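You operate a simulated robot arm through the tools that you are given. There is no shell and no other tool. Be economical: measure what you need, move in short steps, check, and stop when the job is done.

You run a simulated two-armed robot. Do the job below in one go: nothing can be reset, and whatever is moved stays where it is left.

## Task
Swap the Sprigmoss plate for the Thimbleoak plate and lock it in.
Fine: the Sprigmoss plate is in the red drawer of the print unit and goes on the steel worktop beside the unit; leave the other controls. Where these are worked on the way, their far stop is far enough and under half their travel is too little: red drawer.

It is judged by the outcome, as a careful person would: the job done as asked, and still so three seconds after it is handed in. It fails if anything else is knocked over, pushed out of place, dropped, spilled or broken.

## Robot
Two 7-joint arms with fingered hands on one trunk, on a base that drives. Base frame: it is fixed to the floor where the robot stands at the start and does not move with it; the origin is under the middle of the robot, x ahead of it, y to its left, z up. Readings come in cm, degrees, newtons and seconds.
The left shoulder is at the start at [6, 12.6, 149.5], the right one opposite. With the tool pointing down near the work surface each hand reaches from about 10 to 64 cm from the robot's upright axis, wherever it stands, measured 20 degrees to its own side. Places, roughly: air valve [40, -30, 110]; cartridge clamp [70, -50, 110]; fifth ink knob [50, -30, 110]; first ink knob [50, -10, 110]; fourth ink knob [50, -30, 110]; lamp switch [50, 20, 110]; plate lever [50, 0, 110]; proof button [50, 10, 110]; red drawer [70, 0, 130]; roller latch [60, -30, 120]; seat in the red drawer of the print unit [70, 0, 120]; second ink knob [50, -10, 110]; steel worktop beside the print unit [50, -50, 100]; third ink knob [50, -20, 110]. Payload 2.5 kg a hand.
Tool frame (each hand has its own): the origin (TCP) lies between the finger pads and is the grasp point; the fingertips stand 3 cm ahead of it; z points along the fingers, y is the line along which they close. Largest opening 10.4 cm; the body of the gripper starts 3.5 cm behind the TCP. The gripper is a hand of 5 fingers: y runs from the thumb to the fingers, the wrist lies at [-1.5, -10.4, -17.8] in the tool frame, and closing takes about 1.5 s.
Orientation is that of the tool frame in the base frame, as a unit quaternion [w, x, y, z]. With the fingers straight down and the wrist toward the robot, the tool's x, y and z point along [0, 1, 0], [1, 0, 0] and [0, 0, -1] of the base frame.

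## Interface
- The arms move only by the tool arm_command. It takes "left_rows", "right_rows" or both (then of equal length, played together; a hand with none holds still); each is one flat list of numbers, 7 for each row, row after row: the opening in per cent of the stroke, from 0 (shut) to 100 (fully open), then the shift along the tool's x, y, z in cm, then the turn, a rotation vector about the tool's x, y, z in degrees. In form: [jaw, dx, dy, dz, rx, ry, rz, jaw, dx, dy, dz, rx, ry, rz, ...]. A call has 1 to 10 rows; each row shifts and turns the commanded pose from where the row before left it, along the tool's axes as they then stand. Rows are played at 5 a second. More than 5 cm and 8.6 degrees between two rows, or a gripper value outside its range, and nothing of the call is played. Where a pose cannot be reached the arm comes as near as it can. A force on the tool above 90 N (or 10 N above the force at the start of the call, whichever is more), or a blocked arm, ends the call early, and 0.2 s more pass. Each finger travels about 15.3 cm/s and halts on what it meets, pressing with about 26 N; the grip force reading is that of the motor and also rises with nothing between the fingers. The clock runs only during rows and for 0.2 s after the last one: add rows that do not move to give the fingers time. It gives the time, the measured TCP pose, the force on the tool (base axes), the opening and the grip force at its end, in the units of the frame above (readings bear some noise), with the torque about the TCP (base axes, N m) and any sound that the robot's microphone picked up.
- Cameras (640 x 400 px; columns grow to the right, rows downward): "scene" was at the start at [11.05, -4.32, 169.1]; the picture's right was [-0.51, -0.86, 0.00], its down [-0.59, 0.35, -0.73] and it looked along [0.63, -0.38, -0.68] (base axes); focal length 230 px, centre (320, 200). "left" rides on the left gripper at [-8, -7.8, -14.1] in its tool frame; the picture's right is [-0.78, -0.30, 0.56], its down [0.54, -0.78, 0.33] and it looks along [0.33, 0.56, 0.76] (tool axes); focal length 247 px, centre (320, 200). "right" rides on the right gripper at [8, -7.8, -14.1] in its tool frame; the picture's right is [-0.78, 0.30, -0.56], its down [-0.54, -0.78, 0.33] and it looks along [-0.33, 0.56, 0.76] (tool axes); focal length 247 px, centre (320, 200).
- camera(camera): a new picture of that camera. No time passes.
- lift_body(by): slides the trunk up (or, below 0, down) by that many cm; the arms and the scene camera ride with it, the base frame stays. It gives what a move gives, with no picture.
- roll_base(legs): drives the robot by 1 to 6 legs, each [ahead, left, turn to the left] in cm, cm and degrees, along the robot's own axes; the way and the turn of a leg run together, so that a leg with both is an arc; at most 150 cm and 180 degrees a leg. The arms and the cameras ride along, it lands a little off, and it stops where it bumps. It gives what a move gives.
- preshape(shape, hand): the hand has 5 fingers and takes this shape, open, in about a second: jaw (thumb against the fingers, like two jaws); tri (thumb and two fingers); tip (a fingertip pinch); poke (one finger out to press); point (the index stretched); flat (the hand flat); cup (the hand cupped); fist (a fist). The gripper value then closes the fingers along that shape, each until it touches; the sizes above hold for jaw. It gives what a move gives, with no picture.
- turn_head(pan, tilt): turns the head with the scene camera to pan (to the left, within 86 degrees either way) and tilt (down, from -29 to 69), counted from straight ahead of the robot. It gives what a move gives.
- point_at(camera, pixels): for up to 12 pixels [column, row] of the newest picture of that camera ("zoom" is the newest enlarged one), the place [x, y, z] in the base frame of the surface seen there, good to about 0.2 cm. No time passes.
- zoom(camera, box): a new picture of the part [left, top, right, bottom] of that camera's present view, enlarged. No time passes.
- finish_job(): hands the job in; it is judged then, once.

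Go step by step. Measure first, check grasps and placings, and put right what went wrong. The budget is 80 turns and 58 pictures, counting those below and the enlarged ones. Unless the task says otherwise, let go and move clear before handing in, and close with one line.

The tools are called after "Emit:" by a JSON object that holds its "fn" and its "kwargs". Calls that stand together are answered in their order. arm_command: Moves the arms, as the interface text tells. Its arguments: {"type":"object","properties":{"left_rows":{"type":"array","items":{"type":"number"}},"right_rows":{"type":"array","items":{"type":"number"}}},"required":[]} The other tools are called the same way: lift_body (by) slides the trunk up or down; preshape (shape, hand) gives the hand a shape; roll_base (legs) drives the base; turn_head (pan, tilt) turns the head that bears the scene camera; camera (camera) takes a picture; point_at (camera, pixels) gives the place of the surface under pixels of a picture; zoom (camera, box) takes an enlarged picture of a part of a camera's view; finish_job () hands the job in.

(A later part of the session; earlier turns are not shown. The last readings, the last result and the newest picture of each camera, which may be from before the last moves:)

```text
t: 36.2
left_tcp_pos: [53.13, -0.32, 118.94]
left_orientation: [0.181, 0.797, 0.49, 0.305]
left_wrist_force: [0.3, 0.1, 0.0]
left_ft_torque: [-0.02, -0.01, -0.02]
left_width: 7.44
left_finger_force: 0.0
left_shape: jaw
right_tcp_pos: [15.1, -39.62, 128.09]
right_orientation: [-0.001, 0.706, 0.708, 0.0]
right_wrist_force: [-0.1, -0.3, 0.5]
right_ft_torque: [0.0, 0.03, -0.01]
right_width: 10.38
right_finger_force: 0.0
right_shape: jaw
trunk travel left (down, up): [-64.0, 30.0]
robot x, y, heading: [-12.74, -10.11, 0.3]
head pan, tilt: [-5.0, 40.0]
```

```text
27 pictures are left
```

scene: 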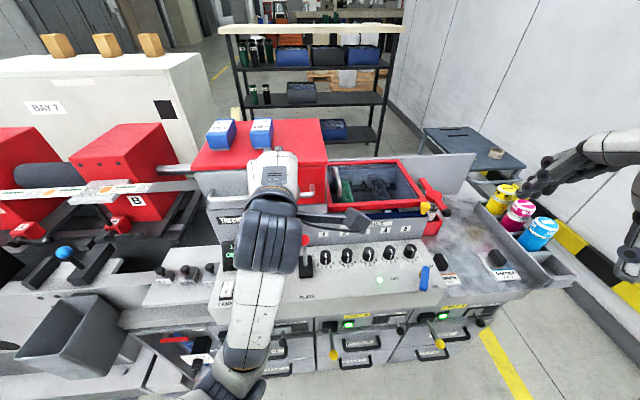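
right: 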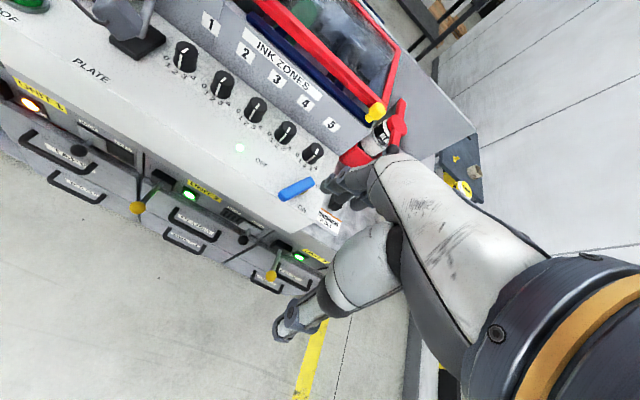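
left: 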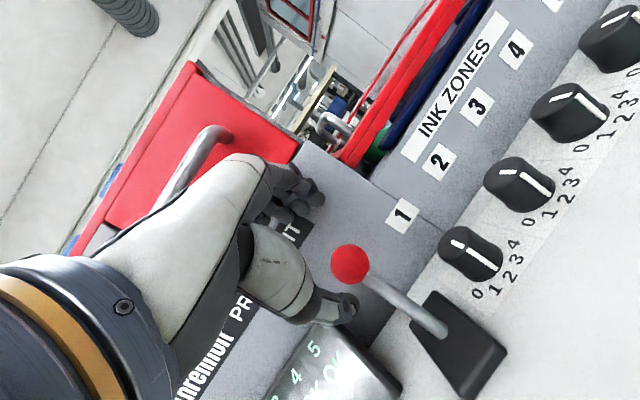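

The ball is ahead of the hand, thumb clear at its left. Checking the wall distance before going deeper.

Emit:
{"fn": "point_at", "kwargs": {"camera": "left", "pixels": [[335, 205], [360, 225], [350, 262], [385, 280], [410, 305], [440, 325], [320, 230]]}}

```text
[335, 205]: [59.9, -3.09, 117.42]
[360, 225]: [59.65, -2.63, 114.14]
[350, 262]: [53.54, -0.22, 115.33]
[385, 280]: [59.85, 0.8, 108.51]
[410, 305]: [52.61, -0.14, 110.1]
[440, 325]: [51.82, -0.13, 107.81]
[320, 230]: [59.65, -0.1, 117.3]
```

Wall at x 59.8. Going 2.3 cm deeper with a narrower opening, then closing around the ball.

Emit:
{"fn": "arm_command", "kwargs": {"left_rows": [60, 0, 0, 1.1, 0, 0, 0, 60, 0, 0, 1.2, 0, 0, 0, 30, 0, 0, 0, 0, 0, 0, 0, 0, 0, 0, 0, 0, 0, 0, 0, 0, 0, 0, 0, 0, 0, 0, 0, 0, 0, 0, 0, 0, 0, 0, 0, 0, 0, 0, 0, 0, 0, 0, 0, 0, 0]}}

Emit:
{"fn": "zoom", "kwargs": {"camera": "left", "box": [220, 140, 500, 340]}}

```text
t: 38.0
left_tcp_pos: [54.57, -0.08, 117.05]
left_orientation: [0.181, 0.797, 0.49, 0.304]
left_wrist_force: [0.4, 2.2, -2.9]
left_ft_torque: [0.04, -0.05, 0.0]
left_width: 2.06
left_finger_force: 26.7
left_shape: jaw
right_tcp_pos: [15.13, -39.62, 128.05]
right_orientation: [-0.001, 0.706, 0.708, 0.001]
right_wrist_force: [-0.2, -0.2, 0.6]
right_ft_torque: [0.03, 0.01, 0.0]
right_width: 10.42
right_finger_force: 0.1
right_shape: jaw
trunk travel left (down, up): [-64.0, 30.0]
robot x, y, heading: [-12.45, -9.98, 0.3]
head pan, tilt: [-5.0, 40.0]
```

```text
2.00 times, centred on (360, 240) of left
```

zoom: 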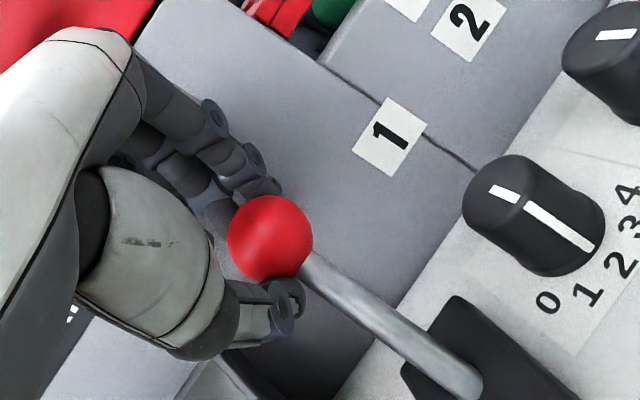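

The ball is held between index and thumb, near the hand's edge. Opening slightly, shifting 1 cm to center the ball in the hand, closing again and pulling gently.

Emit:
{"fn": "arm_command", "kwargs": {"left_rows": [55, 0, 0, 0, 0, 0, 0, 55, 0, 0, 0, 0, 0, 0, 55, -1.1, 0, 0.5, 0, 0, 0, 0, 0, 0, 0, 0, 0, 0, 0, 0, 0, 0, 0, 0, 0, 0, 0, 0, 0, 0, 0, 0, 0, 0, 0, 0, 0, 0, 0, 0, -0.3, -0.57, -0.56, 0, 0, 0, 0, -0.3, -0.57, -0.56, 0, 0, 0, 0, -0.3, -0.57, -0.56, 0, 0, 0]}}

Emit:
{"fn": "zoom", "kwargs": {"camera": "left", "box": [220, 140, 500, 340]}}

```text
t: 40.2
left_tcp_pos: [51.93, -1.17, 116.5]
left_orientation: [0.184, 0.797, 0.488, 0.305]
left_wrist_force: [1.7, 4.8, 10.6]
left_ft_torque: [0.27, -0.15, 0.0]
left_width: 1.65
left_finger_force: 25.9
left_shape: jaw
right_tcp_pos: [15.11, -39.6, 128.04]
right_orientation: [0.0, 0.706, 0.708, 0.001]
right_wrist_force: [-0.3, 0.8, 1.0]
right_ft_torque: [-0.05, 0.0, 0.02]
right_width: 10.36
right_finger_force: 0.2
right_shape: jaw
trunk travel left (down, up): [-64.0, 30.0]
robot x, y, heading: [-12.8, -10.36, 0.1]
head pan, tilt: [-5.0, 40.0]
```

```text
2.00 times, centred on (360, 240) of left
```

zoom: 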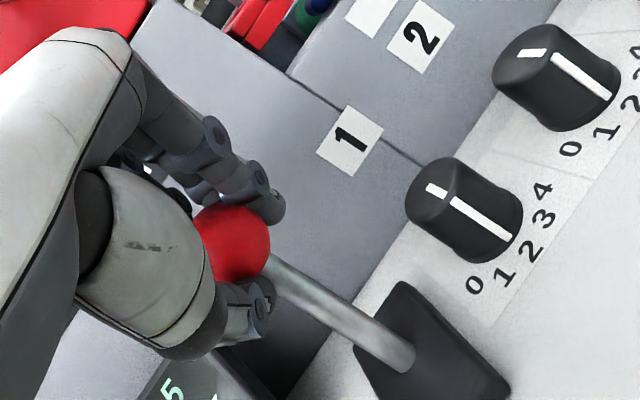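

The ball is now enclosed and coming along. Continuing the pull.

Emit:
{"fn": "arm_command", "kwargs": {"left_rows": [0, -0.3, -0.57, -0.56, 0, 0, 0, 0, -0.3, -0.57, -0.56, 0, 0, 0, 0, -0.33, -0.67, -0.6, 0, 0, 0, 0, -0.35, -0.72, -0.55, 0, 0, 0, 0, -0.4, -0.77, -0.5, 0, 0, 0]}}

Emit:
{"fn": "camera", "kwargs": {"camera": "left"}}

```text
t: 41.4
left_tcp_pos: [47.83, -1.12, 115.45]
left_orientation: [0.178, 0.797, 0.491, 0.302]
left_wrist_force: [25.7, -1.0, -13.8]
left_ft_torque: [-0.18, -0.55, -0.45]
left_width: 1.3
left_finger_force: 26.2
left_shape: jaw
right_tcp_pos: [15.73, -39.68, 127.85]
right_orientation: [-0.003, 0.706, 0.709, -0.002]
right_wrist_force: [0.6, 0.8, 0.5]
right_ft_torque: [-0.01, 0.0, -0.01]
right_width: 10.38
right_finger_force: 0.1
right_shape: jaw
trunk travel left (down, up): [-64.0, 30.0]
robot x, y, heading: [-12.9, -9.81, 0.1]
head pan, tilt: [-5.0, 40.0]
```

```text
24 pictures are left
```

left: 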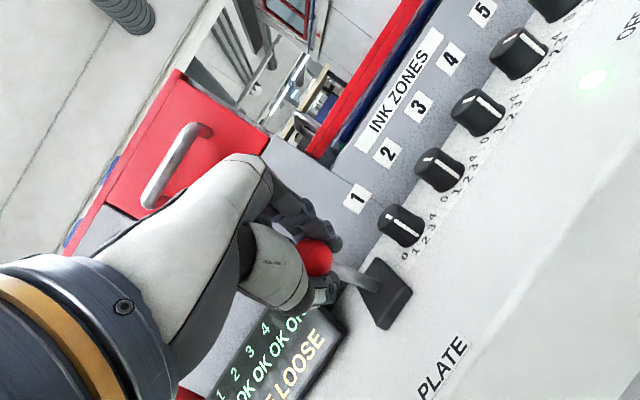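

The display now reads "PLATE LOOSE": lever released. Letting go and backing out, then rolling the hand straight.

Emit:
{"fn": "arm_command", "kwargs": {"left_rows": [60, 0, 0, 0, 0, 0, 0, 65, 0, 0, 0, 0, 0, 0, 65, 0, 0.4, -0.5, 0, 0, 0, 65, 0, 0, -2, 0, 0, 0, 65, 0, 0, -2, 0, 0, 0, 65, 0, 0, -2, 0, 0, 0, 65, 0, 0, -2, 0, 0, -8.3, 65, 0, 0, 0, 0, 0, -8.3, 65, 0, 0, 0, 0, 0, -8.3]}}

Emit:
{"fn": "camera", "kwargs": {"camera": "left"}}

```text
t: 43.4
left_tcp_pos: [41.99, -1.52, 122.58]
left_orientation: [0.244, 0.672, 0.65, 0.258]
left_wrist_force: [0.3, 0.3, 0.8]
left_ft_torque: [0.01, 0.02, 0.01]
left_width: 6.73
left_finger_force: 0.0
left_shape: jaw
right_tcp_pos: [15.22, -39.73, 128.05]
right_orientation: [-0.001, 0.706, 0.708, 0.001]
right_wrist_force: [0.6, -0.4, 0.1]
right_ft_torque: [0.0, -0.01, -0.01]
right_width: 10.36
right_finger_force: 0.0
right_shape: jaw
trunk travel left (down, up): [-64.0, 30.0]
robot x, y, heading: [-12.94, -9.95, 0.2]
head pan, tilt: [-5.0, 40.0]
```

```text
23 pictures are left
```

left: 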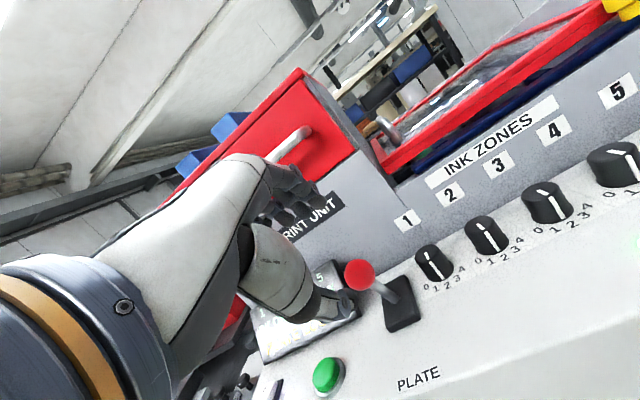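

Measuring the lever's new place, and turning the hand to the handle-grasp attitude.

Emit:
{"fn": "point_at", "kwargs": {"camera": "left", "pixels": [[358, 275], [385, 295], [403, 305]]}}

Emit:
{"fn": "arm_command", "kwargs": {"left_rows": [65, 0, 0.5, -0.5, -8, 0, 0, 65, 0, 0.5, -0.5, -8, 0, 0, 65, 0, 0.5, 0, -8, 0, 0, 65, 0, 1, 0, -8, 0, 0, 65, 0, 1, 0, -5, 0, 0, 65, 0.8, 1.5, 0, 0, 0, 0, 65, 0.8, 1.5, 0, 0, 0, 0, 65, 0.8, 0.5, 0, 0, 0, 0]}}

```text
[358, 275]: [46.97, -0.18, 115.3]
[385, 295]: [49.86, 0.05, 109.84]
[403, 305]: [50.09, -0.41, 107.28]
```

```text
t: 45.2
left_tcp_pos: [43.74, 0.66, 129.7]
left_orientation: [0.444, 0.56, 0.534, 0.451]
left_wrist_force: [-0.1, -0.1, 0.9]
left_ft_torque: [0.0, 0.0, -0.01]
left_width: 6.75
left_finger_force: 0.1
left_shape: jaw
right_tcp_pos: [15.11, -39.72, 127.95]
right_orientation: [0.0, 0.706, 0.709, 0.001]
right_wrist_force: [-0.3, -0.6, 0.0]
right_ft_torque: [0.01, -0.01, 0.02]
right_width: 10.36
right_finger_force: 0.2
right_shape: jaw
trunk travel left (down, up): [-64.0, 30.0]
robot x, y, heading: [-12.61, -9.98, 0.1]
head pan, tilt: [-5.0, 40.0]
```

Hand level with the handle at z 129.7. Advancing to straddle the bar and closing.

Emit:
{"fn": "arm_command", "kwargs": {"left_rows": [65, 0.32, 0.6, 2.9, 0, 0, 0, 65, 0.32, 0.6, 2.9, 0, 0, 0, 65, 0.32, 0.55, 2.9, 0, 0, 0, 65, 0.32, 0.55, 2.9, 0, 0, 0, 30, 0, 0, 0, 0, 0, 0, 0, 0, 0, 0, 0, 0, 0, 0, 0, 0, 0, 0, 0, 0, 0, 0, 0, 0, 0, 0, 0, 0, 0, 0, 0, 0, 0, 0, 0, 0, 0, 0, 0, 0, 0, 0]}}

Emit:
{"fn": "camera", "kwargs": {"camera": "left"}}

```text
refused: rows must be a list of 7 to 70 entries
```

```text
22 pictures are left
```

left: 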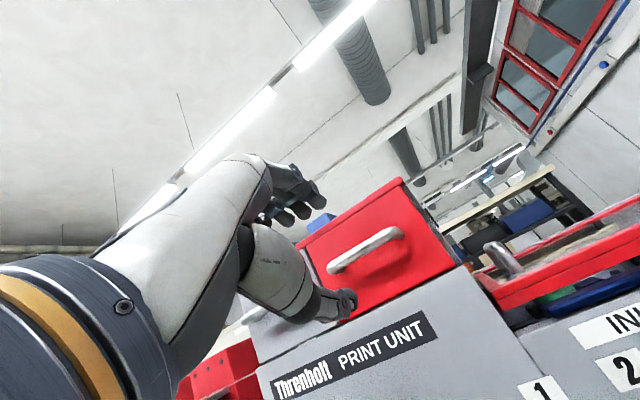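

Too many numbers in one call; splitting it.

Emit:
{"fn": "arm_command", "kwargs": {"left_rows": [65, 0.32, 0.6, 2.9, 0, 0, 0, 65, 0.32, 0.6, 2.9, 0, 0, 0, 65, 0.32, 0.55, 2.9, 0, 0, 0, 65, 0.32, 0.55, 2.9, 0, 0, 0]}}

Emit:
{"fn": "arm_command", "kwargs": {"left_rows": [30, 0, 0, 0, 0, 0, 0, 0, 0, 0, 0, 0, 0, 0, 0, 0, 0, 0, 0, 0, 0, 0, 0, 0, 0, 0, 0, 0, 0, 0, 0, 0, 0, 0, 0, 0, 0, 0, 0, 0, 0, 0, 0, 0, 0, -0.2, -1, 0, 0, 0, 0, 0, -0.3, -1.5, 0, 0, 0, 0, 0, -0.3, -1.5, 0, 0, 0]}}

Emit:
{"fn": "camera", "kwargs": {"camera": "left"}}

```text
t: 46.2
left_tcp_pos: [55.58, 1.62, 129.91]
left_orientation: [0.444, 0.561, 0.534, 0.451]
left_wrist_force: [-1.6, -0.1, -0.1]
left_ft_torque: [-0.02, 0.02, 0.02]
left_width: 6.74
left_finger_force: 0.0
left_shape: jaw
right_tcp_pos: [15.11, -39.61, 128.04]
right_orientation: [-0.001, 0.706, 0.709, 0.0]
right_wrist_force: [0.0, 0.0, 1.0]
right_ft_torque: [0.01, -0.01, 0.01]
right_width: 10.38
right_finger_force: 0.2
right_shape: jaw
trunk travel left (down, up): [-64.0, 30.0]
robot x, y, heading: [-12.48, -10.49, -0.1]
head pan, tilt: [-5.0, 40.0]
```

```text
refused: rows must hold 7 numbers for each row
```

```text
21 pictures are left
```

left: 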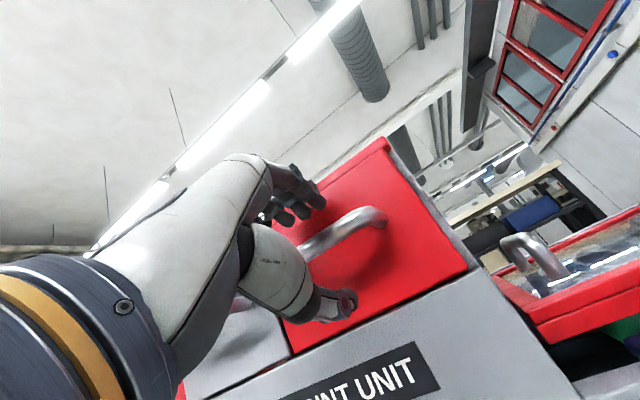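

The bar is between thumb and fingers. Closing, then a careful first pull.

Emit:
{"fn": "arm_command", "kwargs": {"left_rows": [30, 0, 0, 0, 0, 0, 0, 0, 0, 0, 0, 0, 0, 0, 0, 0, 0, 0, 0, 0, 0, 0, 0, 0, 0, 0, 0, 0, 0, 0, 0, 0, 0, 0, 0, 0, 0, 0, 0, 0, 0, 0, 0, 0, 0, 0, 0, 0, 0]}}

Emit:
{"fn": "arm_command", "kwargs": {"left_rows": [0, 0, -0.2, -1, 0, 0, 0, 0, 0, -0.3, -1.5, 0, 0, 0, 0, 0, -0.3, -1.5, 0, 0, 0, 0, 0, -0.3, -1.5, 0, 0, 0]}}

```text
t: 47.8
left_tcp_pos: [55.61, 1.63, 129.66]
left_orientation: [0.444, 0.56, 0.535, 0.452]
left_wrist_force: [3.7, 1.1, -2.4]
left_ft_torque: [0.16, -0.03, 0.06]
left_width: 0.11
left_finger_force: 26.0
left_shape: jaw
right_tcp_pos: [15.31, -39.67, 128.14]
right_orientation: [-0.001, 0.706, 0.708, 0.0]
right_wrist_force: [-0.3, 0.5, 0.1]
right_ft_torque: [-0.02, 0.0, 0.0]
right_width: 10.4
right_finger_force: 0.0
right_shape: jaw
trunk travel left (down, up): [-64.0, 30.0]
robot x, y, heading: [-12.79, -9.57, 0.3]
head pan, tilt: [-5.0, 40.0]
```

```text
t: 48.8
left_tcp_pos: [49.95, 1.7, 129.63]
left_orientation: [0.444, 0.561, 0.534, 0.451]
left_wrist_force: [0.2, -3.4, -4.1]
left_ft_torque: [0.14, 0.02, -0.01]
left_width: 0.14
left_finger_force: 26.2
left_shape: jaw
right_tcp_pos: [15.27, -39.79, 128.05]
right_orientation: [-0.001, 0.706, 0.708, 0.001]
right_wrist_force: [-0.2, -0.1, -0.2]
right_ft_torque: [0.0, 0.01, 0.0]
right_width: 10.4
right_finger_force: 0.0
right_shape: jaw
trunk travel left (down, up): [-64.0, 30.0]
robot x, y, heading: [-13.05, -10.13, 0.1]
head pan, tilt: [-5.0, 40.0]
```

The drawer follows with little force. Pulling further.

Emit:
{"fn": "arm_command", "kwargs": {"left_rows": [0, 0, -0.3, -1.5, 0, 0, 0, 0, 0, -0.3, -1.5, 0, 0, 0, 0, 0, -0.3, -1.5, 0, 0, 0, 0, 0, -0.3, -1.5, 0, 0, 0, 0, 0, -0.3, -1.5, 0, 0, 0, 0, 0, -0.3, -1.5, 0, 0, 0, 0, 0, -0.3, -1.5, 0, 0, 0, 0, 0, -0.3, -1.5, 0, 0, 0]}}

Emit:
{"fn": "camera", "kwargs": {"camera": "scene"}}

```text
t: 50.6
left_tcp_pos: [37.67, 1.79, 129.69]
left_orientation: [0.443, 0.562, 0.534, 0.45]
left_wrist_force: [0.1, -13.4, -8.3]
left_ft_torque: [0.14, 0.07, -0.15]
left_width: 0.14
left_finger_force: 26.4
left_shape: jaw
right_tcp_pos: [15.03, -39.87, 128.07]
right_orientation: [-0.001, 0.706, 0.708, 0.002]
right_wrist_force: [0.4, -0.1, 0.2]
right_ft_torque: [0.0, -0.02, -0.02]
right_width: 10.38
right_finger_force: 0.1
right_shape: jaw
trunk travel left (down, up): [-64.0, 30.0]
robot x, y, heading: [-12.5, -10.14, 0.2]
head pan, tilt: [-5.0, 40.0]
```

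```text
20 pictures are left
```

scene: 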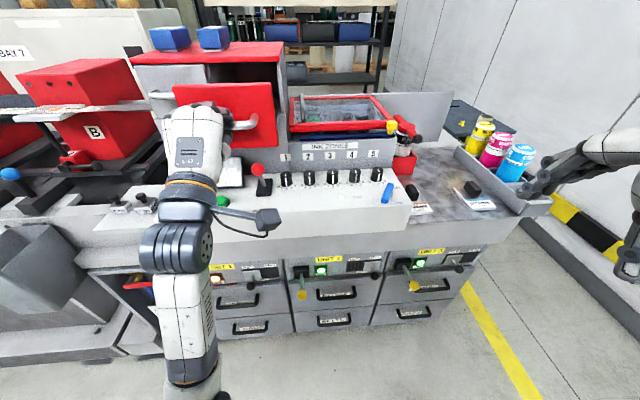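

The drawer is out ~18 cm. Pulling on to its stop.

Emit:
{"fn": "arm_command", "kwargs": {"left_rows": [0, 0, -0.2, -1, 0, 0, 0, 0, 0, -0.2, -1, 0, 0, 0, 0, 0, -0.2, -1, 0, 0, 0, 0, 0, -0.2, -1, 0, 0, 0]}}

```text
t: 51.6
left_tcp_pos: [34.53, 1.9, 129.31]
left_orientation: [0.439, 0.564, 0.537, 0.449]
left_wrist_force: [42.5, -14.9, 5.0]
left_ft_torque: [0.27, -0.05, -0.35]
left_width: 0.05
left_finger_force: 25.8
left_shape: jaw
right_tcp_pos: [15.73, -40.01, 127.78]
right_orientation: [-0.003, 0.706, 0.708, 0.0]
right_wrist_force: [0.5, -0.1, -0.4]
right_ft_torque: [-0.03, 0.01, 0.0]
right_width: 10.38
right_finger_force: 0.0
right_shape: jaw
trunk travel left (down, up): [-64.0, 30.0]
robot x, y, heading: [-12.48, -10.17, -0.1]
head pan, tilt: [-5.0, 40.0]
```

The stop is reached (42 N). Opening the hand, then backing the base off and raising the trunk to see into the drawer.

Emit:
{"fn": "arm_command", "kwargs": {"left_rows": [40, 0, 0, 0.3, 0, 0, 0, 75, 0, 0, 0, 0, 0, 0, 75, 0, 0, 0, 0, 0, 0, 75, 0, 0, 0, 0, 0, 0, 75, 0, 0, 0, 0, 0, 0]}}

Emit:
{"fn": "roll_base", "kwargs": {"legs": [[-13, 0, 0]]}}

Emit:
{"fn": "lift_body", "kwargs": {"by": 25}}

Emit:
{"fn": "turn_head", "kwargs": {"pan": 5, "tilt": 42}}

Emit:
{"fn": "camera", "kwargs": {"camera": "scene"}}

```text
t: 52.8
left_tcp_pos: [33.83, 2.1, 129.67]
left_orientation: [0.445, 0.56, 0.534, 0.451]
left_wrist_force: [0.2, 0.2, 0.6]
left_ft_torque: [0.0, -0.02, 0.0]
left_width: 7.78
left_finger_force: 0.1
left_shape: jaw
right_tcp_pos: [15.23, -39.82, 128.16]
right_orientation: [0.0, 0.706, 0.708, 0.001]
right_wrist_force: [0.7, 0.5, 0.0]
right_ft_torque: [-0.03, -0.03, 0.0]
right_width: 10.38
right_finger_force: 0.0
right_shape: jaw
trunk travel left (down, up): [-64.0, 30.0]
robot x, y, heading: [-12.69, -9.82, 0.1]
head pan, tilt: [-5.0, 40.0]
```

```text
t: 54.1
left_tcp_pos: [20.93, 2.14, 129.69]
left_orientation: [0.444, 0.559, 0.535, 0.452]
left_wrist_force: [0.6, 0.3, -0.1]
left_ft_torque: [-0.02, 0.02, 0.01]
left_width: 7.8
left_finger_force: 0.0
left_shape: jaw
right_tcp_pos: [2.2, -39.65, 128.01]
right_orientation: [0.001, 0.705, 0.709, 0.002]
right_wrist_force: [0.3, -0.6, 0.4]
right_ft_torque: [0.0, -0.03, -0.01]
right_width: 10.36
right_finger_force: 0.1
right_shape: jaw
trunk travel left (down, up): [-64.0, 30.0]
robot x, y, heading: [-25.72, -9.95, 0.4]
head pan, tilt: [-5.0, 40.0]
```

```text
t: 56.7
left_tcp_pos: [21.03, 2.13, 154.67]
left_orientation: [0.444, 0.561, 0.534, 0.451]
left_wrist_force: [0.0, 0.0, 0.9]
left_ft_torque: [-0.02, 0.0, 0.01]
left_width: 7.77
left_finger_force: 0.0
left_shape: jaw
right_tcp_pos: [2.27, -39.66, 153.17]
right_orientation: [0.0, 0.705, 0.709, 0.001]
right_wrist_force: [-1.1, 0.0, -0.2]
right_ft_torque: [0.01, -0.01, -0.02]
right_width: 10.35
right_finger_force: 0.1
right_shape: jaw
trunk travel left (down, up): [-89.0, 5.0]
robot x, y, heading: [-25.38, -9.99, 0.3]
head pan, tilt: [-5.0, 40.0]
```

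```text
t: 57.4
left_tcp_pos: [21.05, 2.06, 154.69]
left_orientation: [0.445, 0.561, 0.534, 0.45]
left_wrist_force: [-1.4, 0.9, 0.5]
left_ft_torque: [0.02, 0.01, -0.01]
left_width: 7.79
left_finger_force: 0.0
left_shape: jaw
right_tcp_pos: [2.35, -39.77, 153.14]
right_orientation: [0.0, 0.706, 0.708, 0.001]
right_wrist_force: [-0.1, -0.6, -0.2]
right_ft_torque: [0.0, 0.03, 0.0]
right_width: 10.41
right_finger_force: 0.1
right_shape: jaw
trunk travel left (down, up): [-89.0, 5.0]
robot x, y, heading: [-25.15, -9.76, 0.1]
head pan, tilt: [5.0, 42.0]
```

```text
19 pictures are left
```

scene: 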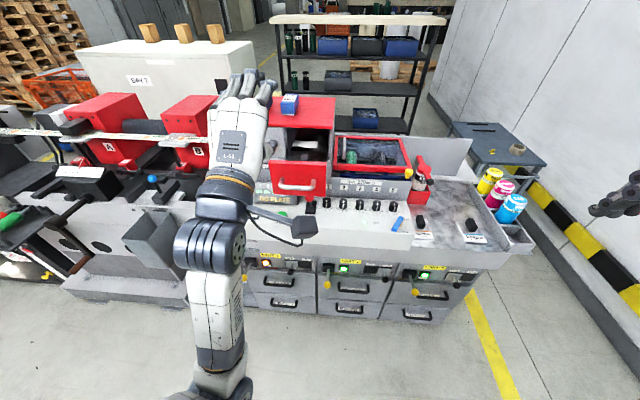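

A dark knob is visible in the open drawer at (303,145). Zooming in and measuring.

Emit:
{"fn": "zoom", "kwargs": {"camera": "scene", "box": [255, 115, 345, 215]}}

Emit:
{"fn": "point_at", "kwargs": {"camera": "scene", "pixels": [[303, 145], [295, 152], [310, 157], [300, 165], [290, 135], [325, 155], [296, 190], [310, 208], [300, 140]]}}

```text
4.00 times, centred on (300, 165) of scene
```

zoom: 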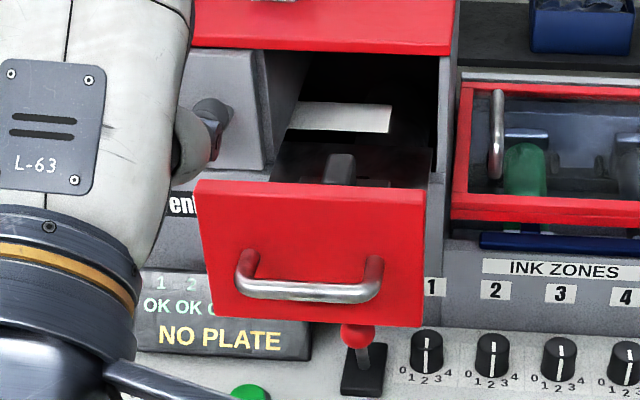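

```text
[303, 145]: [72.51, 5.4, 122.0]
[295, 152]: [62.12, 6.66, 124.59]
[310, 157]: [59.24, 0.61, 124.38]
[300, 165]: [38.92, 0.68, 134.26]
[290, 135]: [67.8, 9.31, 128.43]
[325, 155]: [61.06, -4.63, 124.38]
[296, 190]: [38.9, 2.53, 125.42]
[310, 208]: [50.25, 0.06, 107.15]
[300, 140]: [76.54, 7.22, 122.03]
```

The display reads "NO PLATE" with the drawer out; a plate knob shows in the drawer. I need a top view, so I'll drive to put the right hand near the drawer.

Emit:
{"fn": "roll_base", "kwargs": {"legs": [[0, 18, 0], [17, 0, 0]]}}

Emit:
{"fn": "camera", "kwargs": {"camera": "right"}}

Emit:
{"fn": "camera", "kwargs": {"camera": "scene"}}

```text
t: 60.0
left_tcp_pos: [37.98, 20.12, 154.6]
left_orientation: [0.444, 0.56, 0.534, 0.451]
left_wrist_force: [0.8, -0.2, 0.3]
left_ft_torque: [0.0, 0.01, -0.01]
left_width: 7.77
left_finger_force: 0.0
left_shape: jaw
right_tcp_pos: [19.08, -21.78, 153.06]
right_orientation: [-0.001, 0.707, 0.708, 0.001]
right_wrist_force: [0.5, 0.3, 0.3]
right_ft_torque: [0.01, 0.02, -0.02]
right_width: 10.39
right_finger_force: 0.0
right_shape: jaw
trunk travel left (down, up): [-89.0, 5.0]
robot x, y, heading: [-8.77, 7.82, 0.2]
head pan, tilt: [5.0, 42.0]
```

```text
17 pictures are left
```

right: 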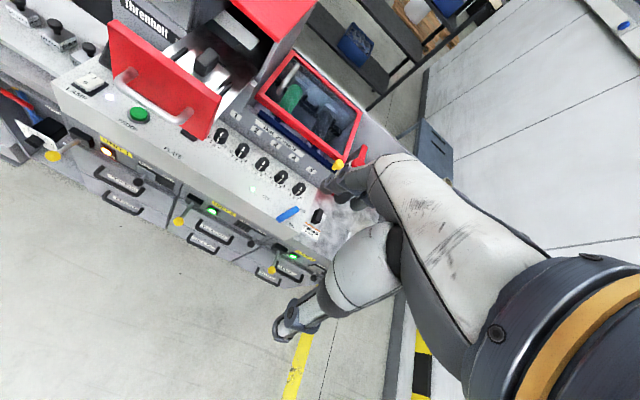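

```text
16 pictures are left
```

scene: 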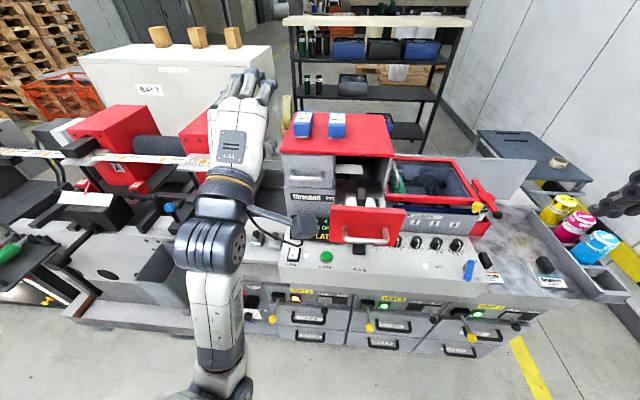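

Zooming the right camera on the drawer interior (around (210,65)) and measuring the plate and its knob.

Emit:
{"fn": "zoom", "kwargs": {"camera": "right", "box": [150, 10, 278, 90]}}

Emit:
{"fn": "point_at", "kwargs": {"camera": "right", "pixels": [[207, 58], [203, 70], [213, 62], [235, 35], [190, 60], [225, 60], [240, 55], [200, 45], [215, 75]]}}

```text
5.00 times, centred on (214, 50) of right
```

zoom: 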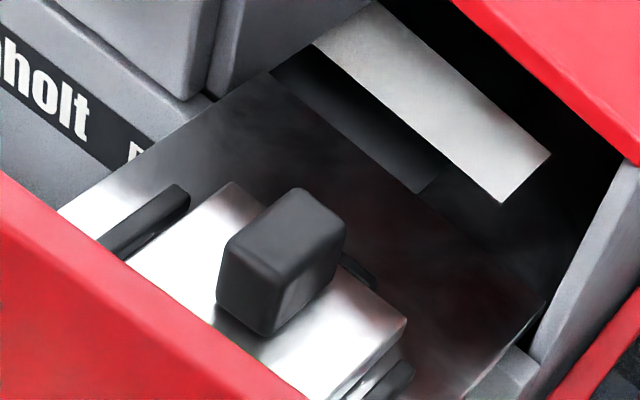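

```text
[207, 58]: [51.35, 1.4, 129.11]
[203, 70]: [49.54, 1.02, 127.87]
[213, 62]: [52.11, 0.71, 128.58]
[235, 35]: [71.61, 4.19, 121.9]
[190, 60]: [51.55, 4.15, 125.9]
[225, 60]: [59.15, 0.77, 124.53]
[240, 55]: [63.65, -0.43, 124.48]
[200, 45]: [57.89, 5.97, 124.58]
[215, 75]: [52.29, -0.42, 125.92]
```

Plate top is z≈125.9, knob top ≈129.1. Measuring corners precisely on the zoom.

Emit:
{"fn": "point_at", "kwargs": {"camera": "zoom", "pixels": [[230, 188], [400, 320], [135, 262], [335, 380], [298, 193], [340, 220], [270, 265], [232, 240], [180, 195], [360, 270], [405, 370], [110, 245]]}}

```text
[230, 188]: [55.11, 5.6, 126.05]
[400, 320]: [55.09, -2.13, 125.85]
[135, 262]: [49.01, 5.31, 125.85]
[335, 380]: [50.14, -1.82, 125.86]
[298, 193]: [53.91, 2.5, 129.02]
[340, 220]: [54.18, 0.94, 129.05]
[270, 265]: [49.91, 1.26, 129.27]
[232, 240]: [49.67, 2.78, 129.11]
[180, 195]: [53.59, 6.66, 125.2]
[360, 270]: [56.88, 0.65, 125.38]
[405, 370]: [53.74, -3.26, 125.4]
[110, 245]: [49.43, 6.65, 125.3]
```

Knob: x 49.7–54.2, y 0.9–2.8, top z 129.1; plate centred at y 1.75, far edge x 55.1. I'll grip it across its 2 cm width: drive 7 cm closer and roll the right hand 90°.

Emit:
{"fn": "roll_base", "kwargs": {"legs": [[7, 0, 0]]}}

Emit:
{"fn": "arm_command", "kwargs": {"right_rows": [60, 0, 0, 0, 0, 0, -8.5, 60, 0, 0, 0, 0, 0, -8.5, 60, 0, 0, 0, 0, 0, -8.5, 60, 0, 0, 0, 0, 0, -8.5, 60, 0, 0, 0, 0, 0, -8.5, 60, 0, 0, 0, 0, 0, -8.5, 60, 0, 0, 0, 0, 0, -8.5, 60, 0, 0, 0, 0, 0, -8.5, 60, 0, 0, 0, 0, 0, -8.5, 60, 0, 0, 0, 0, 0, -8.5]}}

```text
t: 61.0
left_tcp_pos: [44.76, 20.22, 154.74]
left_orientation: [0.445, 0.561, 0.533, 0.451]
left_wrist_force: [0.7, 0.4, 0.0]
left_ft_torque: [0.0, 0.04, -0.03]
left_width: 7.77
left_finger_force: 0.1
left_shape: jaw
right_tcp_pos: [25.99, -21.57, 153.05]
right_orientation: [-0.001, 0.706, 0.708, 0.0]
right_wrist_force: [-0.5, 0.6, -0.3]
right_ft_torque: [0.0, -0.02, 0.02]
right_width: 10.4
right_finger_force: 0.0
right_shape: jaw
trunk travel left (down, up): [-89.0, 5.0]
robot x, y, heading: [-1.62, 8.16, 0.2]
head pan, tilt: [5.0, 42.0]
```

```text
t: 63.2
left_tcp_pos: [44.93, 20.14, 154.67]
left_orientation: [0.445, 0.561, 0.533, 0.45]
left_wrist_force: [-0.5, 0.6, 0.4]
left_ft_torque: [0.0, -0.01, 0.01]
left_width: 7.75
left_finger_force: 0.1
left_shape: jaw
right_tcp_pos: [20.13, -9.7, 153.98]
right_orientation: [-0.001, 0.042, 0.999, 0.001]
right_wrist_force: [-0.5, -0.4, -0.2]
right_ft_torque: [-0.03, 0.03, 0.02]
right_width: 6.27
right_finger_force: 0.0
right_shape: jaw
right hand out of reach, approached as far as the arm can: row 4, 5, 6, 7, 8, 9, 10
trunk travel left (down, up): [-89.0, 5.0]
robot x, y, heading: [-1.53, 8.24, 0.2]
head pan, tilt: [5.0, 42.0]
```

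The hand is now rolled. Moving forward above the drawer, in two stages.

Emit:
{"fn": "arm_command", "kwargs": {"right_rows": [60, -4.5, 1, 0, 0, 0, 0, 60, -4.5, 1, 0, 0, 0, 0, 60, -4.5, 1.5, 0, 0, 0, 0, 60, -4.5, 1.5, 0, 0, 0, -4]}}

```text
t: 64.2
left_tcp_pos: [44.88, 20.39, 154.77]
left_orientation: [0.445, 0.56, 0.534, 0.451]
left_wrist_force: [-0.1, -0.7, -0.1]
left_ft_torque: [-0.01, -0.01, -0.02]
left_width: 7.76
left_finger_force: 0.0
left_shape: jaw
right_tcp_pos: [26.9, 1.22, 154.36]
right_orientation: [0.0, 0.009, 1.0, 0.0]
right_wrist_force: [0.6, 1.4, -0.6]
right_ft_torque: [0.0, -0.03, 0.01]
right_width: 6.27
right_finger_force: 0.0
right_shape: jaw
right hand out of reach, approached as far as the arm can: row 1, 2, 3, 4
trunk travel left (down, up): [-89.0, 5.0]
robot x, y, heading: [-1.81, 8.2, 0.2]
head pan, tilt: [5.0, 42.0]
```

The rolled pose runs into joint limits, so I'll return to the natural attitude and grip the knob by its ends (4.5 cm along x), which the hand opening allows.

Emit:
{"fn": "arm_command", "kwargs": {"right_rows": [70, 0, 0, 0, 0, 0, 8.5, 70, 0, 0, 0, 0, 0, 8.5, 70, 0, 0, 0, 0, 0, 8.5, 70, 0, 0, 0, 0, 0, 8.5, 70, 0, 0, 0, 0, 0, 8.5, 70, 0, 0, 0, 0, 0, 8.5, 70, 0, 0, 0, 0, 0, 8.5, 70, 0, 0, 0, 0, 0, 8.5, 70, 0, 0, 0, 0, 0, 8.5, 70, 0, 0, 0, 0, 0, 8.5]}}

```text
t: 66.4
left_tcp_pos: [44.73, 20.14, 154.65]
left_orientation: [0.446, 0.56, 0.533, 0.451]
left_wrist_force: [0.1, 0.6, 0.1]
left_ft_torque: [0.03, -0.01, 0.02]
left_width: 7.78
left_finger_force: 0.0
left_shape: jaw
right_tcp_pos: [26.86, 1.19, 154.54]
right_orientation: [0.0, 0.683, 0.731, 0.001]
right_wrist_force: [-0.2, -0.1, 0.6]
right_ft_torque: [0.0, 0.0, 0.0]
right_width: 7.26
right_finger_force: 0.0
right_shape: jaw
trunk travel left (down, up): [-89.0, 5.0]
robot x, y, heading: [-1.77, 7.87, 0.2]
head pan, tilt: [5.0, 42.0]
```

Pose is reachable again. Moving forward above the knob, then down to z≈140 for a check.

Emit:
{"fn": "arm_command", "kwargs": {"right_rows": [70, 0, 0, 0, 0, 0, 3.9, 70, 0.1, 4.2, 0, 0, 0, 0, 70, 0.1, 4.2, 0, 0, 0, 0, 70, 0.1, 4.2, 0, 0, 0, 0, 70, 0.1, 4.2, 0, 0, 0, 0, 70, 0.1, 4.2, 0, 0, 0, 0, 70, 0.1, 4.1, 0, 0, 0, 0, 70, 0, 0, 4.5, 0, 0, 0, 70, 0, 0, 4.5, 0, 0, 0, 70, 0, 0, 4.5, 0, 0, 0]}}

Emit:
{"fn": "camera", "kwargs": {"camera": "right"}}

```text
t: 68.6
left_tcp_pos: [44.8, 20.06, 154.74]
left_orientation: [0.444, 0.561, 0.534, 0.451]
left_wrist_force: [-0.9, -0.1, 0.2]
left_ft_torque: [0.0, 0.01, 0.01]
left_width: 7.75
left_finger_force: 0.1
left_shape: jaw
right_tcp_pos: [51.99, 1.68, 141.07]
right_orientation: [0.0, 0.706, 0.708, 0.001]
right_wrist_force: [-0.2, 0.0, -0.4]
right_ft_torque: [-0.04, -0.04, 0.01]
right_width: 7.25
right_finger_force: 0.0
right_shape: jaw
trunk travel left (down, up): [-89.0, 5.0]
robot x, y, heading: [-1.74, 8.04, 0.1]
head pan, tilt: [5.0, 42.0]
```

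```text
14 pictures are left
```

right: 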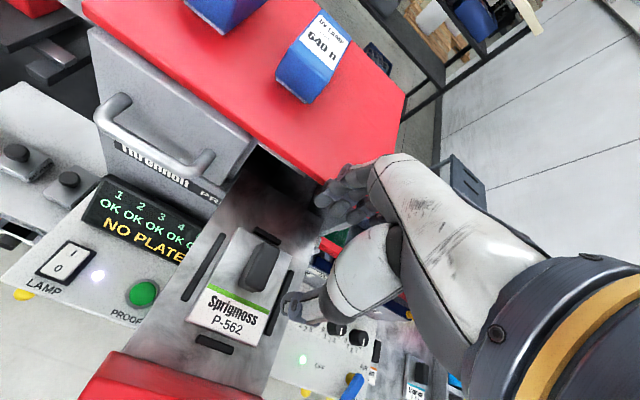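

A clear view: the Sprigmoss plate sits between four dark guide bars, label toward me. Measuring guides and knob for later placement.

Emit:
{"fn": "point_at", "kwargs": {"camera": "right", "pixels": [[257, 248], [277, 258], [265, 285], [245, 278], [222, 245], [185, 300], [287, 275], [270, 320], [198, 338], [230, 350], [256, 230], [241, 228]]}}

```text
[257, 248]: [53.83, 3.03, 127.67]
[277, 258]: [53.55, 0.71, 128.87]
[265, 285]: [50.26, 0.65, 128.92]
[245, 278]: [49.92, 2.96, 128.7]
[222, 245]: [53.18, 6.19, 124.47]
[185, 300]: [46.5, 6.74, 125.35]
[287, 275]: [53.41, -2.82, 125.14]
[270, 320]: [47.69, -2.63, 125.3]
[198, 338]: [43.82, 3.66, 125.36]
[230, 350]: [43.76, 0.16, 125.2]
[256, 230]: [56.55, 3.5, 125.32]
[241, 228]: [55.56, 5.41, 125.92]
```

Descending over the knob to z≈129.4.

Emit:
{"fn": "arm_command", "kwargs": {"right_rows": [65, 0, 0, 3, 0, 0, 0, 65, 0, 0, 3, 0, 0, 0, 65, 0, 0, 3, 0, 0, 0, 65, 0, 0, 1.7, 0, 0, 0, 65, 0, 0, 1, 0, 0, 0]}}

Emit:
{"fn": "arm_command", "kwargs": {"right_rows": [45, 0, 0, 0, 0, 0, 0, 30, 0, 0, 0, 0, 0, 0, 10, 0, 0, 0, 0, 0, 0, 0, 0, 0, 0, 0, 0, 0, 0, 0, 0, 0, 0, 0, 0, 0, 0, 0, 0, 0, 0, 0, 0, 0, 0, 0, 0, 0, 0]}}

Emit:
{"fn": "camera", "kwargs": {"camera": "right"}}

```text
t: 69.8
left_tcp_pos: [44.8, 20.1, 154.73]
left_orientation: [0.445, 0.561, 0.533, 0.45]
left_wrist_force: [-0.4, -0.3, -0.1]
left_ft_torque: [0.0, -0.01, -0.02]
left_width: 7.77
left_finger_force: 0.1
left_shape: jaw
right_tcp_pos: [52.03, 1.87, 129.14]
right_orientation: [0.0, 0.706, 0.708, 0.001]
right_wrist_force: [1.1, -0.3, 0.3]
right_ft_torque: [0.02, -0.02, 0.01]
right_width: 6.77
right_finger_force: 0.0
right_shape: jaw
trunk travel left (down, up): [-89.0, 5.0]
robot x, y, heading: [-1.52, 7.88, 0.1]
head pan, tilt: [5.0, 42.0]
```

```text
t: 71.4
left_tcp_pos: [44.79, 20.16, 154.76]
left_orientation: [0.444, 0.561, 0.534, 0.45]
left_wrist_force: [-0.3, -0.4, -0.6]
left_ft_torque: [-0.02, 0.03, 0.0]
left_width: 7.78
left_finger_force: 0.1
left_shape: jaw
right_tcp_pos: [52.02, 1.76, 129.23]
right_orientation: [-0.001, 0.706, 0.708, 0.0]
right_wrist_force: [-0.6, 0.0, 0.3]
right_ft_torque: [0.0, -0.03, 0.02]
right_width: 4.65
right_finger_force: 25.6
right_shape: jaw
trunk travel left (down, up): [-89.0, 5.0]
robot x, y, heading: [-1.84, 8.36, 0.1]
head pan, tilt: [5.0, 42.0]
```

```text
13 pictures are left
```

right: 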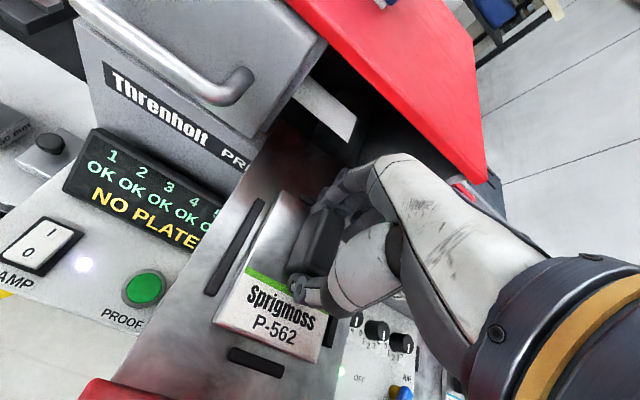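

Knob is gripped (width 4.65). Lifting straight up.

Emit:
{"fn": "arm_command", "kwargs": {"right_rows": [0, 0, 0, -1, 0, 0, 0, 0, 0, 0, -2, 0, 0, 0, 0, 0, 0, -2.5, 0, 0, 0, 0, 0, 0, -2.5, 0, 0, 0, 0, 0, 0, -2.5, 0, 0, 0, 0, 0, 0, -2.5, 0, 0, 0, 0, 0, 0, -2.5, 0, 0, 0, 0, 0, 0, -2.5, 0, 0, 0]}}

Emit:
{"fn": "camera", "kwargs": {"camera": "right"}}

```text
t: 73.2
left_tcp_pos: [44.85, 20.22, 154.71]
left_orientation: [0.445, 0.561, 0.533, 0.451]
left_wrist_force: [-0.3, -0.4, 0.0]
left_ft_torque: [0.04, 0.01, 0.0]
left_width: 7.77
left_finger_force: 0.2
left_shape: jaw
right_tcp_pos: [51.9, 1.95, 147.26]
right_orientation: [0.0, 0.705, 0.709, 0.001]
right_wrist_force: [0.1, -0.2, -2.6]
right_ft_torque: [-0.01, -0.01, 0.01]
right_width: 4.63
right_finger_force: 25.8
right_shape: jaw
trunk travel left (down, up): [-89.0, 5.0]
robot x, y, heading: [-1.76, 8.08, -0.0]
head pan, tilt: [5.0, 42.0]
```

```text
12 pictures are left
```

right: 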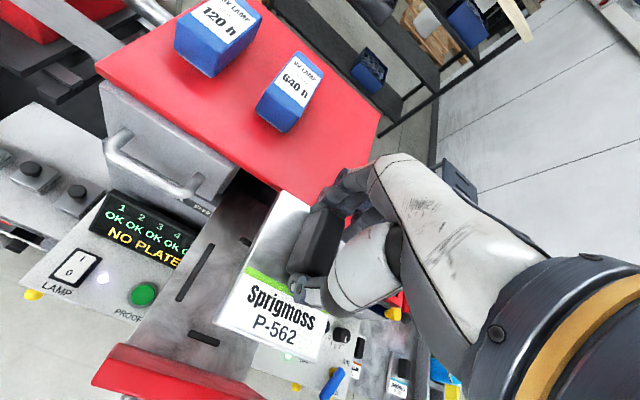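

The Sprigmoss plate is held level. Driving back, right 56 cm, and forward again so it hangs above the gap between the two worktop plates.

Emit:
{"fn": "roll_base", "kwargs": {"legs": [[-8, 0, 0], [0, -56, 0], [10, 0, 0]]}}

Emit:
{"fn": "camera", "kwargs": {"camera": "right"}}

```text
t: 77.8
left_tcp_pos: [46.77, -35.07, 154.75]
left_orientation: [0.444, 0.559, 0.535, 0.452]
left_wrist_force: [-0.8, -0.7, 1.3]
left_ft_torque: [-0.02, 0.02, -0.04]
left_width: 7.74
left_finger_force: 0.1
left_shape: jaw
right_tcp_pos: [54.02, -53.25, 147.16]
right_orientation: [0.001, 0.704, 0.71, 0.001]
right_wrist_force: [0.4, 0.5, -3.5]
right_ft_torque: [-0.01, -0.04, 0.0]
right_width: 4.64
right_finger_force: 26.2
right_shape: jaw
trunk travel left (down, up): [-89.0, 5.0]
robot x, y, heading: [0.29, -46.97, 0.4]
head pan, tilt: [5.0, 42.0]
```

```text
11 pictures are left
```

right: 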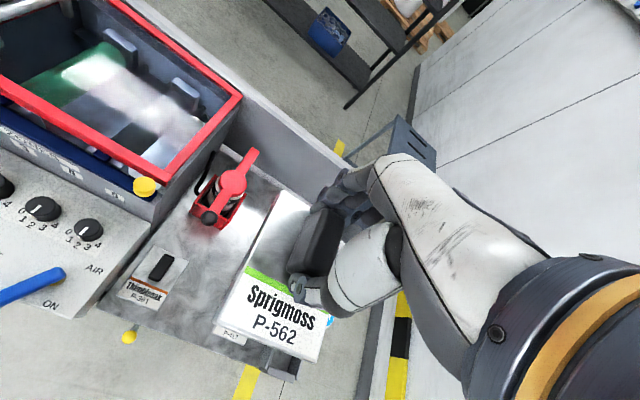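

Above the gap; correcting 1 cm in y and descending to ~5 cm above the worktop. Also measuring the Thimbleoak knob.

Emit:
{"fn": "point_at", "kwargs": {"camera": "right", "pixels": [[153, 277], [160, 267], [167, 255], [186, 263], [155, 308], [119, 290], [235, 340]]}}

Emit:
{"fn": "arm_command", "kwargs": {"right_rows": [0, -0.55, 0.4, 4.3, 0, 0, 0, 0, -0.5, 0.4, 4.3, 0, 0, 0, 0, 0, 0, 4.3, 0, 0, 0, 0, 0, 0, 4.3, 0, 0, 0, 0, 0, 0, 4.3, 0, 0, 0, 0, 0, 0, 4.3, 0, 0, 0, 0, 0, 0, 4.3, 0, 0, 0, 0, 0, 0, 4.3, 0, 0, 0, 0, 0, 0, 4.3, 0, 0, 0, 0, 0, 0, 1.5, 0, 0, 0]}}

Emit:
{"fn": "camera", "kwargs": {"camera": "right"}}

```text
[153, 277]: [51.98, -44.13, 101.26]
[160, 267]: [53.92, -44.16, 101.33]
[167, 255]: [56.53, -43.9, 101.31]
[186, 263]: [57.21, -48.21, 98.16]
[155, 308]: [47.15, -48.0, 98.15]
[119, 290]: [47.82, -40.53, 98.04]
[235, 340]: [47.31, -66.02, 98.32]
```

```text
t: 80.0
left_tcp_pos: [46.79, -35.02, 154.62]
left_orientation: [0.444, 0.559, 0.535, 0.452]
left_wrist_force: [0.9, -0.9, -0.9]
left_ft_torque: [0.0, -0.02, 0.02]
left_width: 7.76
left_finger_force: 0.0
left_shape: jaw
right_tcp_pos: [55.03, -54.2, 106.97]
right_orientation: [0.0, 0.704, 0.71, 0.001]
right_wrist_force: [0.1, -0.1, -2.5]
right_ft_torque: [0.02, -0.04, -0.02]
right_width: 4.62
right_finger_force: 25.8
right_shape: jaw
trunk travel left (down, up): [-89.0, 5.0]
robot x, y, heading: [0.5, -47.07, 0.3]
head pan, tilt: [5.0, 42.0]
```

```text
10 pictures are left
```

right: 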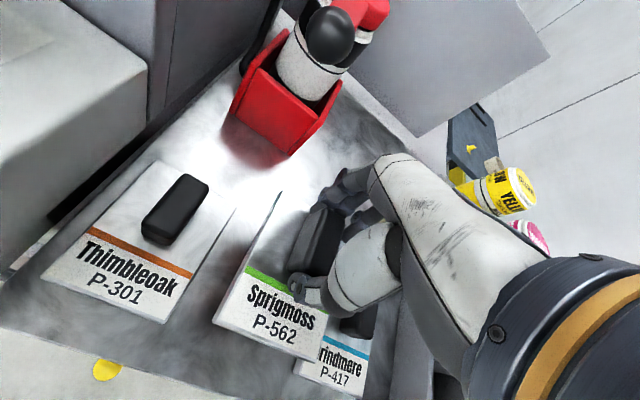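

The plate hangs cleanly between its neighbours. Lowering to the worktop gently.

Emit:
{"fn": "arm_command", "kwargs": {"right_rows": [0, 0, 0, 1.5, 0, 0, 0, 0, 0, 0, 1.5, 0, 0, 0, 0, 0, 0, 1.2, 0, 0, 0, 0, 0, 0, 0.6, 0, 0, 0, 0, 0, 0, 0.4, 0, 0, 0]}}

```text
t: 81.2
left_tcp_pos: [46.75, -35.15, 154.74]
left_orientation: [0.444, 0.559, 0.535, 0.452]
left_wrist_force: [-0.2, -0.2, 0.6]
left_ft_torque: [-0.03, 0.01, 0.0]
left_width: 7.75
left_finger_force: 0.1
left_shape: jaw
right_tcp_pos: [54.98, -54.16, 101.82]
right_orientation: [-0.001, 0.703, 0.711, 0.001]
right_wrist_force: [-0.4, 0.2, -2.5]
right_ft_torque: [0.02, -0.03, 0.01]
right_width: 4.63
right_finger_force: 26.1
right_shape: jaw
trunk travel left (down, up): [-89.0, 5.0]
robot x, y, heading: [0.37, -47.36, 0.5]
head pan, tilt: [5.0, 42.0]
```

Still hanging (−2.5 N); a few more millimetres.

Emit:
{"fn": "arm_command", "kwargs": {"right_rows": [0, 0, 0, 0.2, 0, 0, 0, 0, 0, 0, 0.2, 0, 0, 0]}}

```text
t: 81.8
left_tcp_pos: [46.74, -35.09, 154.82]
left_orientation: [0.444, 0.559, 0.535, 0.452]
left_wrist_force: [0.2, -0.2, -0.3]
left_ft_torque: [0.0, -0.02, 0.01]
left_width: 7.8
left_finger_force: 0.0
left_shape: jaw
right_tcp_pos: [55.15, -54.25, 101.67]
right_orientation: [0.0, 0.704, 0.71, 0.001]
right_wrist_force: [0.4, -0.5, 0.4]
right_ft_torque: [0.0, -0.02, 0.0]
right_width: 4.67
right_finger_force: 25.9
right_shape: jaw
trunk travel left (down, up): [-89.0, 5.0]
robot x, y, heading: [0.19, -47.62, 0.2]
head pan, tilt: [5.0, 42.0]
```

Contact. Releasing, rising 10 cm and moving over the Thimbleoak knob.

Emit:
{"fn": "arm_command", "kwargs": {"right_rows": [30, 0, 0, 0, 0, 0, 0, 65, 0, 0, 0, 0, 0, 0, 65, 0, 0, 0, 0, 0, 0, 65, 0, 0, -2, 0, 0, 0, 65, 0, 0, -4, 0, 0, 0, 65, 0, 0, -4, 0, 0, 0, 65, 3.3, -0.25, 0, 0, 0, 0, 65, 3.3, -0.3, 0, 0, 0, 0, 65, 3.4, -0.3, 0, 0, 0, 0]}}

Emit:
{"fn": "camera", "kwargs": {"camera": "right"}}

```text
t: 83.8
left_tcp_pos: [46.83, -35.02, 154.7]
left_orientation: [0.444, 0.559, 0.535, 0.452]
left_wrist_force: [0.9, 0.9, 0.1]
left_ft_torque: [-0.01, -0.02, 0.0]
left_width: 7.77
left_finger_force: 0.0
left_shape: jaw
right_tcp_pos: [53.85, -44.2, 111.49]
right_orientation: [0.0, 0.704, 0.71, 0.0]
right_wrist_force: [0.3, -0.4, -0.1]
right_ft_torque: [-0.04, 0.02, 0.0]
right_width: 6.73
right_finger_force: 0.0
right_shape: jaw
trunk travel left (down, up): [-89.0, 5.0]
robot x, y, heading: [0.23, -47.19, 0.9]
head pan, tilt: [5.0, 42.0]
```

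```text
9 pictures are left
```

right: 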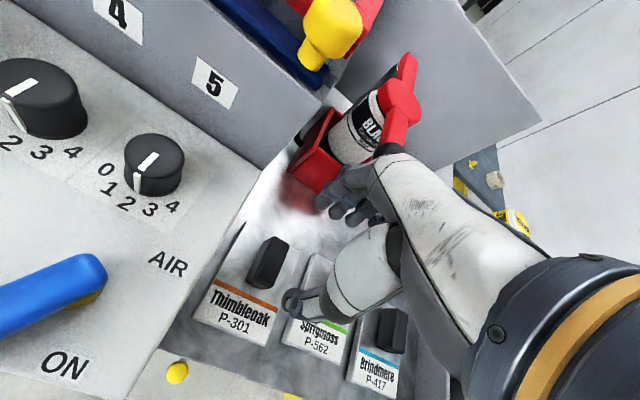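

Sprigmoss lies well between its neighbours. Descending onto the Thimbleoak knob and gripping.

Emit:
{"fn": "arm_command", "kwargs": {"right_rows": [65, 0, 0.4, 3, 0, 0, 0, 65, 0, 0, 3, 0, 0, 0, 65, 0, 0, 2.5, 0, 0, 0, 65, 0, 0, 1.4, 0, 0, 0]}}

Emit:
{"fn": "arm_command", "kwargs": {"right_rows": [45, 0, 0, 0, 0, 0, 0, 30, 0, 0, 0, 0, 0, 0, 10, 0, 0, 0, 0, 0, 0, 0, 0, 0, 0, 0, 0, 0, 0, 0, 0, 0, 0, 0, 0, 0, 0, 0, 0, 0, 0, 0, 0, 0, 0, 0, 0, 0, 0]}}

```text
t: 84.8
left_tcp_pos: [46.75, -35.05, 154.68]
left_orientation: [0.444, 0.559, 0.535, 0.452]
left_wrist_force: [0.2, 0.2, 0.1]
left_ft_torque: [0.0, 0.0, 0.03]
left_width: 7.8
left_finger_force: 0.0
left_shape: jaw
right_tcp_pos: [54.4, -44.1, 101.62]
right_orientation: [0.0, 0.704, 0.71, 0.001]
right_wrist_force: [0.4, -0.4, -0.9]
right_ft_torque: [-0.01, -0.03, -0.01]
right_width: 6.73
right_finger_force: 0.0
right_shape: jaw
trunk travel left (down, up): [-89.0, 5.0]
robot x, y, heading: [0.28, -47.4, 0.3]
head pan, tilt: [5.0, 42.0]
```

```text
t: 86.4
left_tcp_pos: [46.75, -35.08, 154.73]
left_orientation: [0.444, 0.559, 0.535, 0.452]
left_wrist_force: [0.2, 0.8, -0.1]
left_ft_torque: [0.0, -0.04, -0.02]
left_width: 7.76
left_finger_force: 0.1
left_shape: jaw
right_tcp_pos: [54.51, -44.27, 101.6]
right_orientation: [-0.001, 0.704, 0.71, 0.001]
right_wrist_force: [-1.3, 0.8, -0.6]
right_ft_torque: [-0.04, -0.01, -0.01]
right_width: 4.65
right_finger_force: 26.1
right_shape: jaw
trunk travel left (down, up): [-89.0, 5.0]
robot x, y, heading: [0.06, -47.48, 0.3]
head pan, tilt: [5.0, 42.0]
```

Gripped (4.65). Lifting 45 cm straight up.

Emit:
{"fn": "arm_command", "kwargs": {"right_rows": [0, 0, 0, -2, 0, 0, 0, 0, 0, 0, -4.5, 0, 0, 0, 0, 0, 0, -4.5, 0, 0, 0, 0, 0, 0, -5, 0, 0, 0, 0, 0, 0, -5, 0, 0, 0, 0, 0, 0, -5, 0, 0, 0, 0, 0, 0, -5, 0, 0, 0, 0, 0, 0, -5, 0, 0, 0, 0, 0, 0, -5, 0, 0, 0, 0, 0, 0, -4.5, 0, 0, 0]}}

Emit:
{"fn": "roll_base", "kwargs": {"legs": [[-8, 0, 0], [0, 46, 0], [6, 0, 0]]}}

Emit:
{"fn": "camera", "kwargs": {"camera": "right"}}

```text
t: 88.6
left_tcp_pos: [46.81, -35.11, 154.8]
left_orientation: [0.444, 0.559, 0.534, 0.452]
left_wrist_force: [0.4, -0.4, -0.1]
left_ft_torque: [0.06, -0.02, 0.0]
left_width: 7.77
left_finger_force: 0.0
left_shape: jaw
right_tcp_pos: [54.38, -44.32, 147.15]
right_orientation: [-0.001, 0.704, 0.71, 0.001]
right_wrist_force: [0.1, -0.7, -3.4]
right_ft_torque: [0.01, -0.02, 0.02]
right_width: 4.6
right_finger_force: 25.4
right_shape: jaw
trunk travel left (down, up): [-89.0, 5.0]
robot x, y, heading: [-0.06, -47.46, 0.2]
head pan, tilt: [5.0, 42.0]
```

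```text
t: 92.6
left_tcp_pos: [44.6, 11.55, 154.7]
left_orientation: [0.444, 0.559, 0.535, 0.452]
left_wrist_force: [-0.1, -0.6, -0.1]
left_ft_torque: [0.0, -0.02, -0.01]
left_width: 7.77
left_finger_force: 0.1
left_shape: jaw
right_tcp_pos: [52.17, 2.28, 147.12]
right_orientation: [0.0, 0.704, 0.71, 0.001]
right_wrist_force: [0.4, 0.2, -3.5]
right_ft_torque: [0.02, -0.01, 0.01]
right_width: 4.61
right_finger_force: 25.9
right_shape: jaw
trunk travel left (down, up): [-89.0, 5.0]
robot x, y, heading: [-2.21, -0.46, 0.5]
head pan, tilt: [5.0, 42.0]
```

```text
8 pictures are left
```

right: 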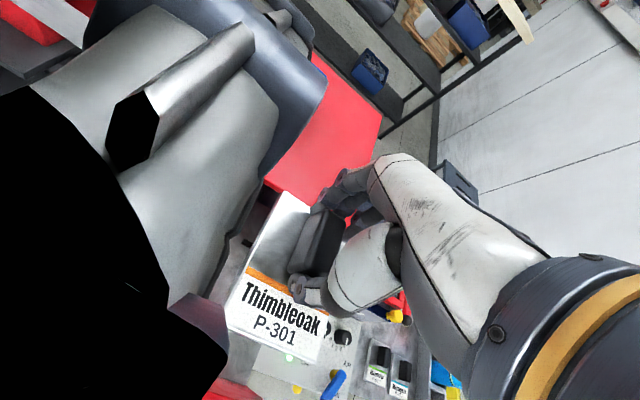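

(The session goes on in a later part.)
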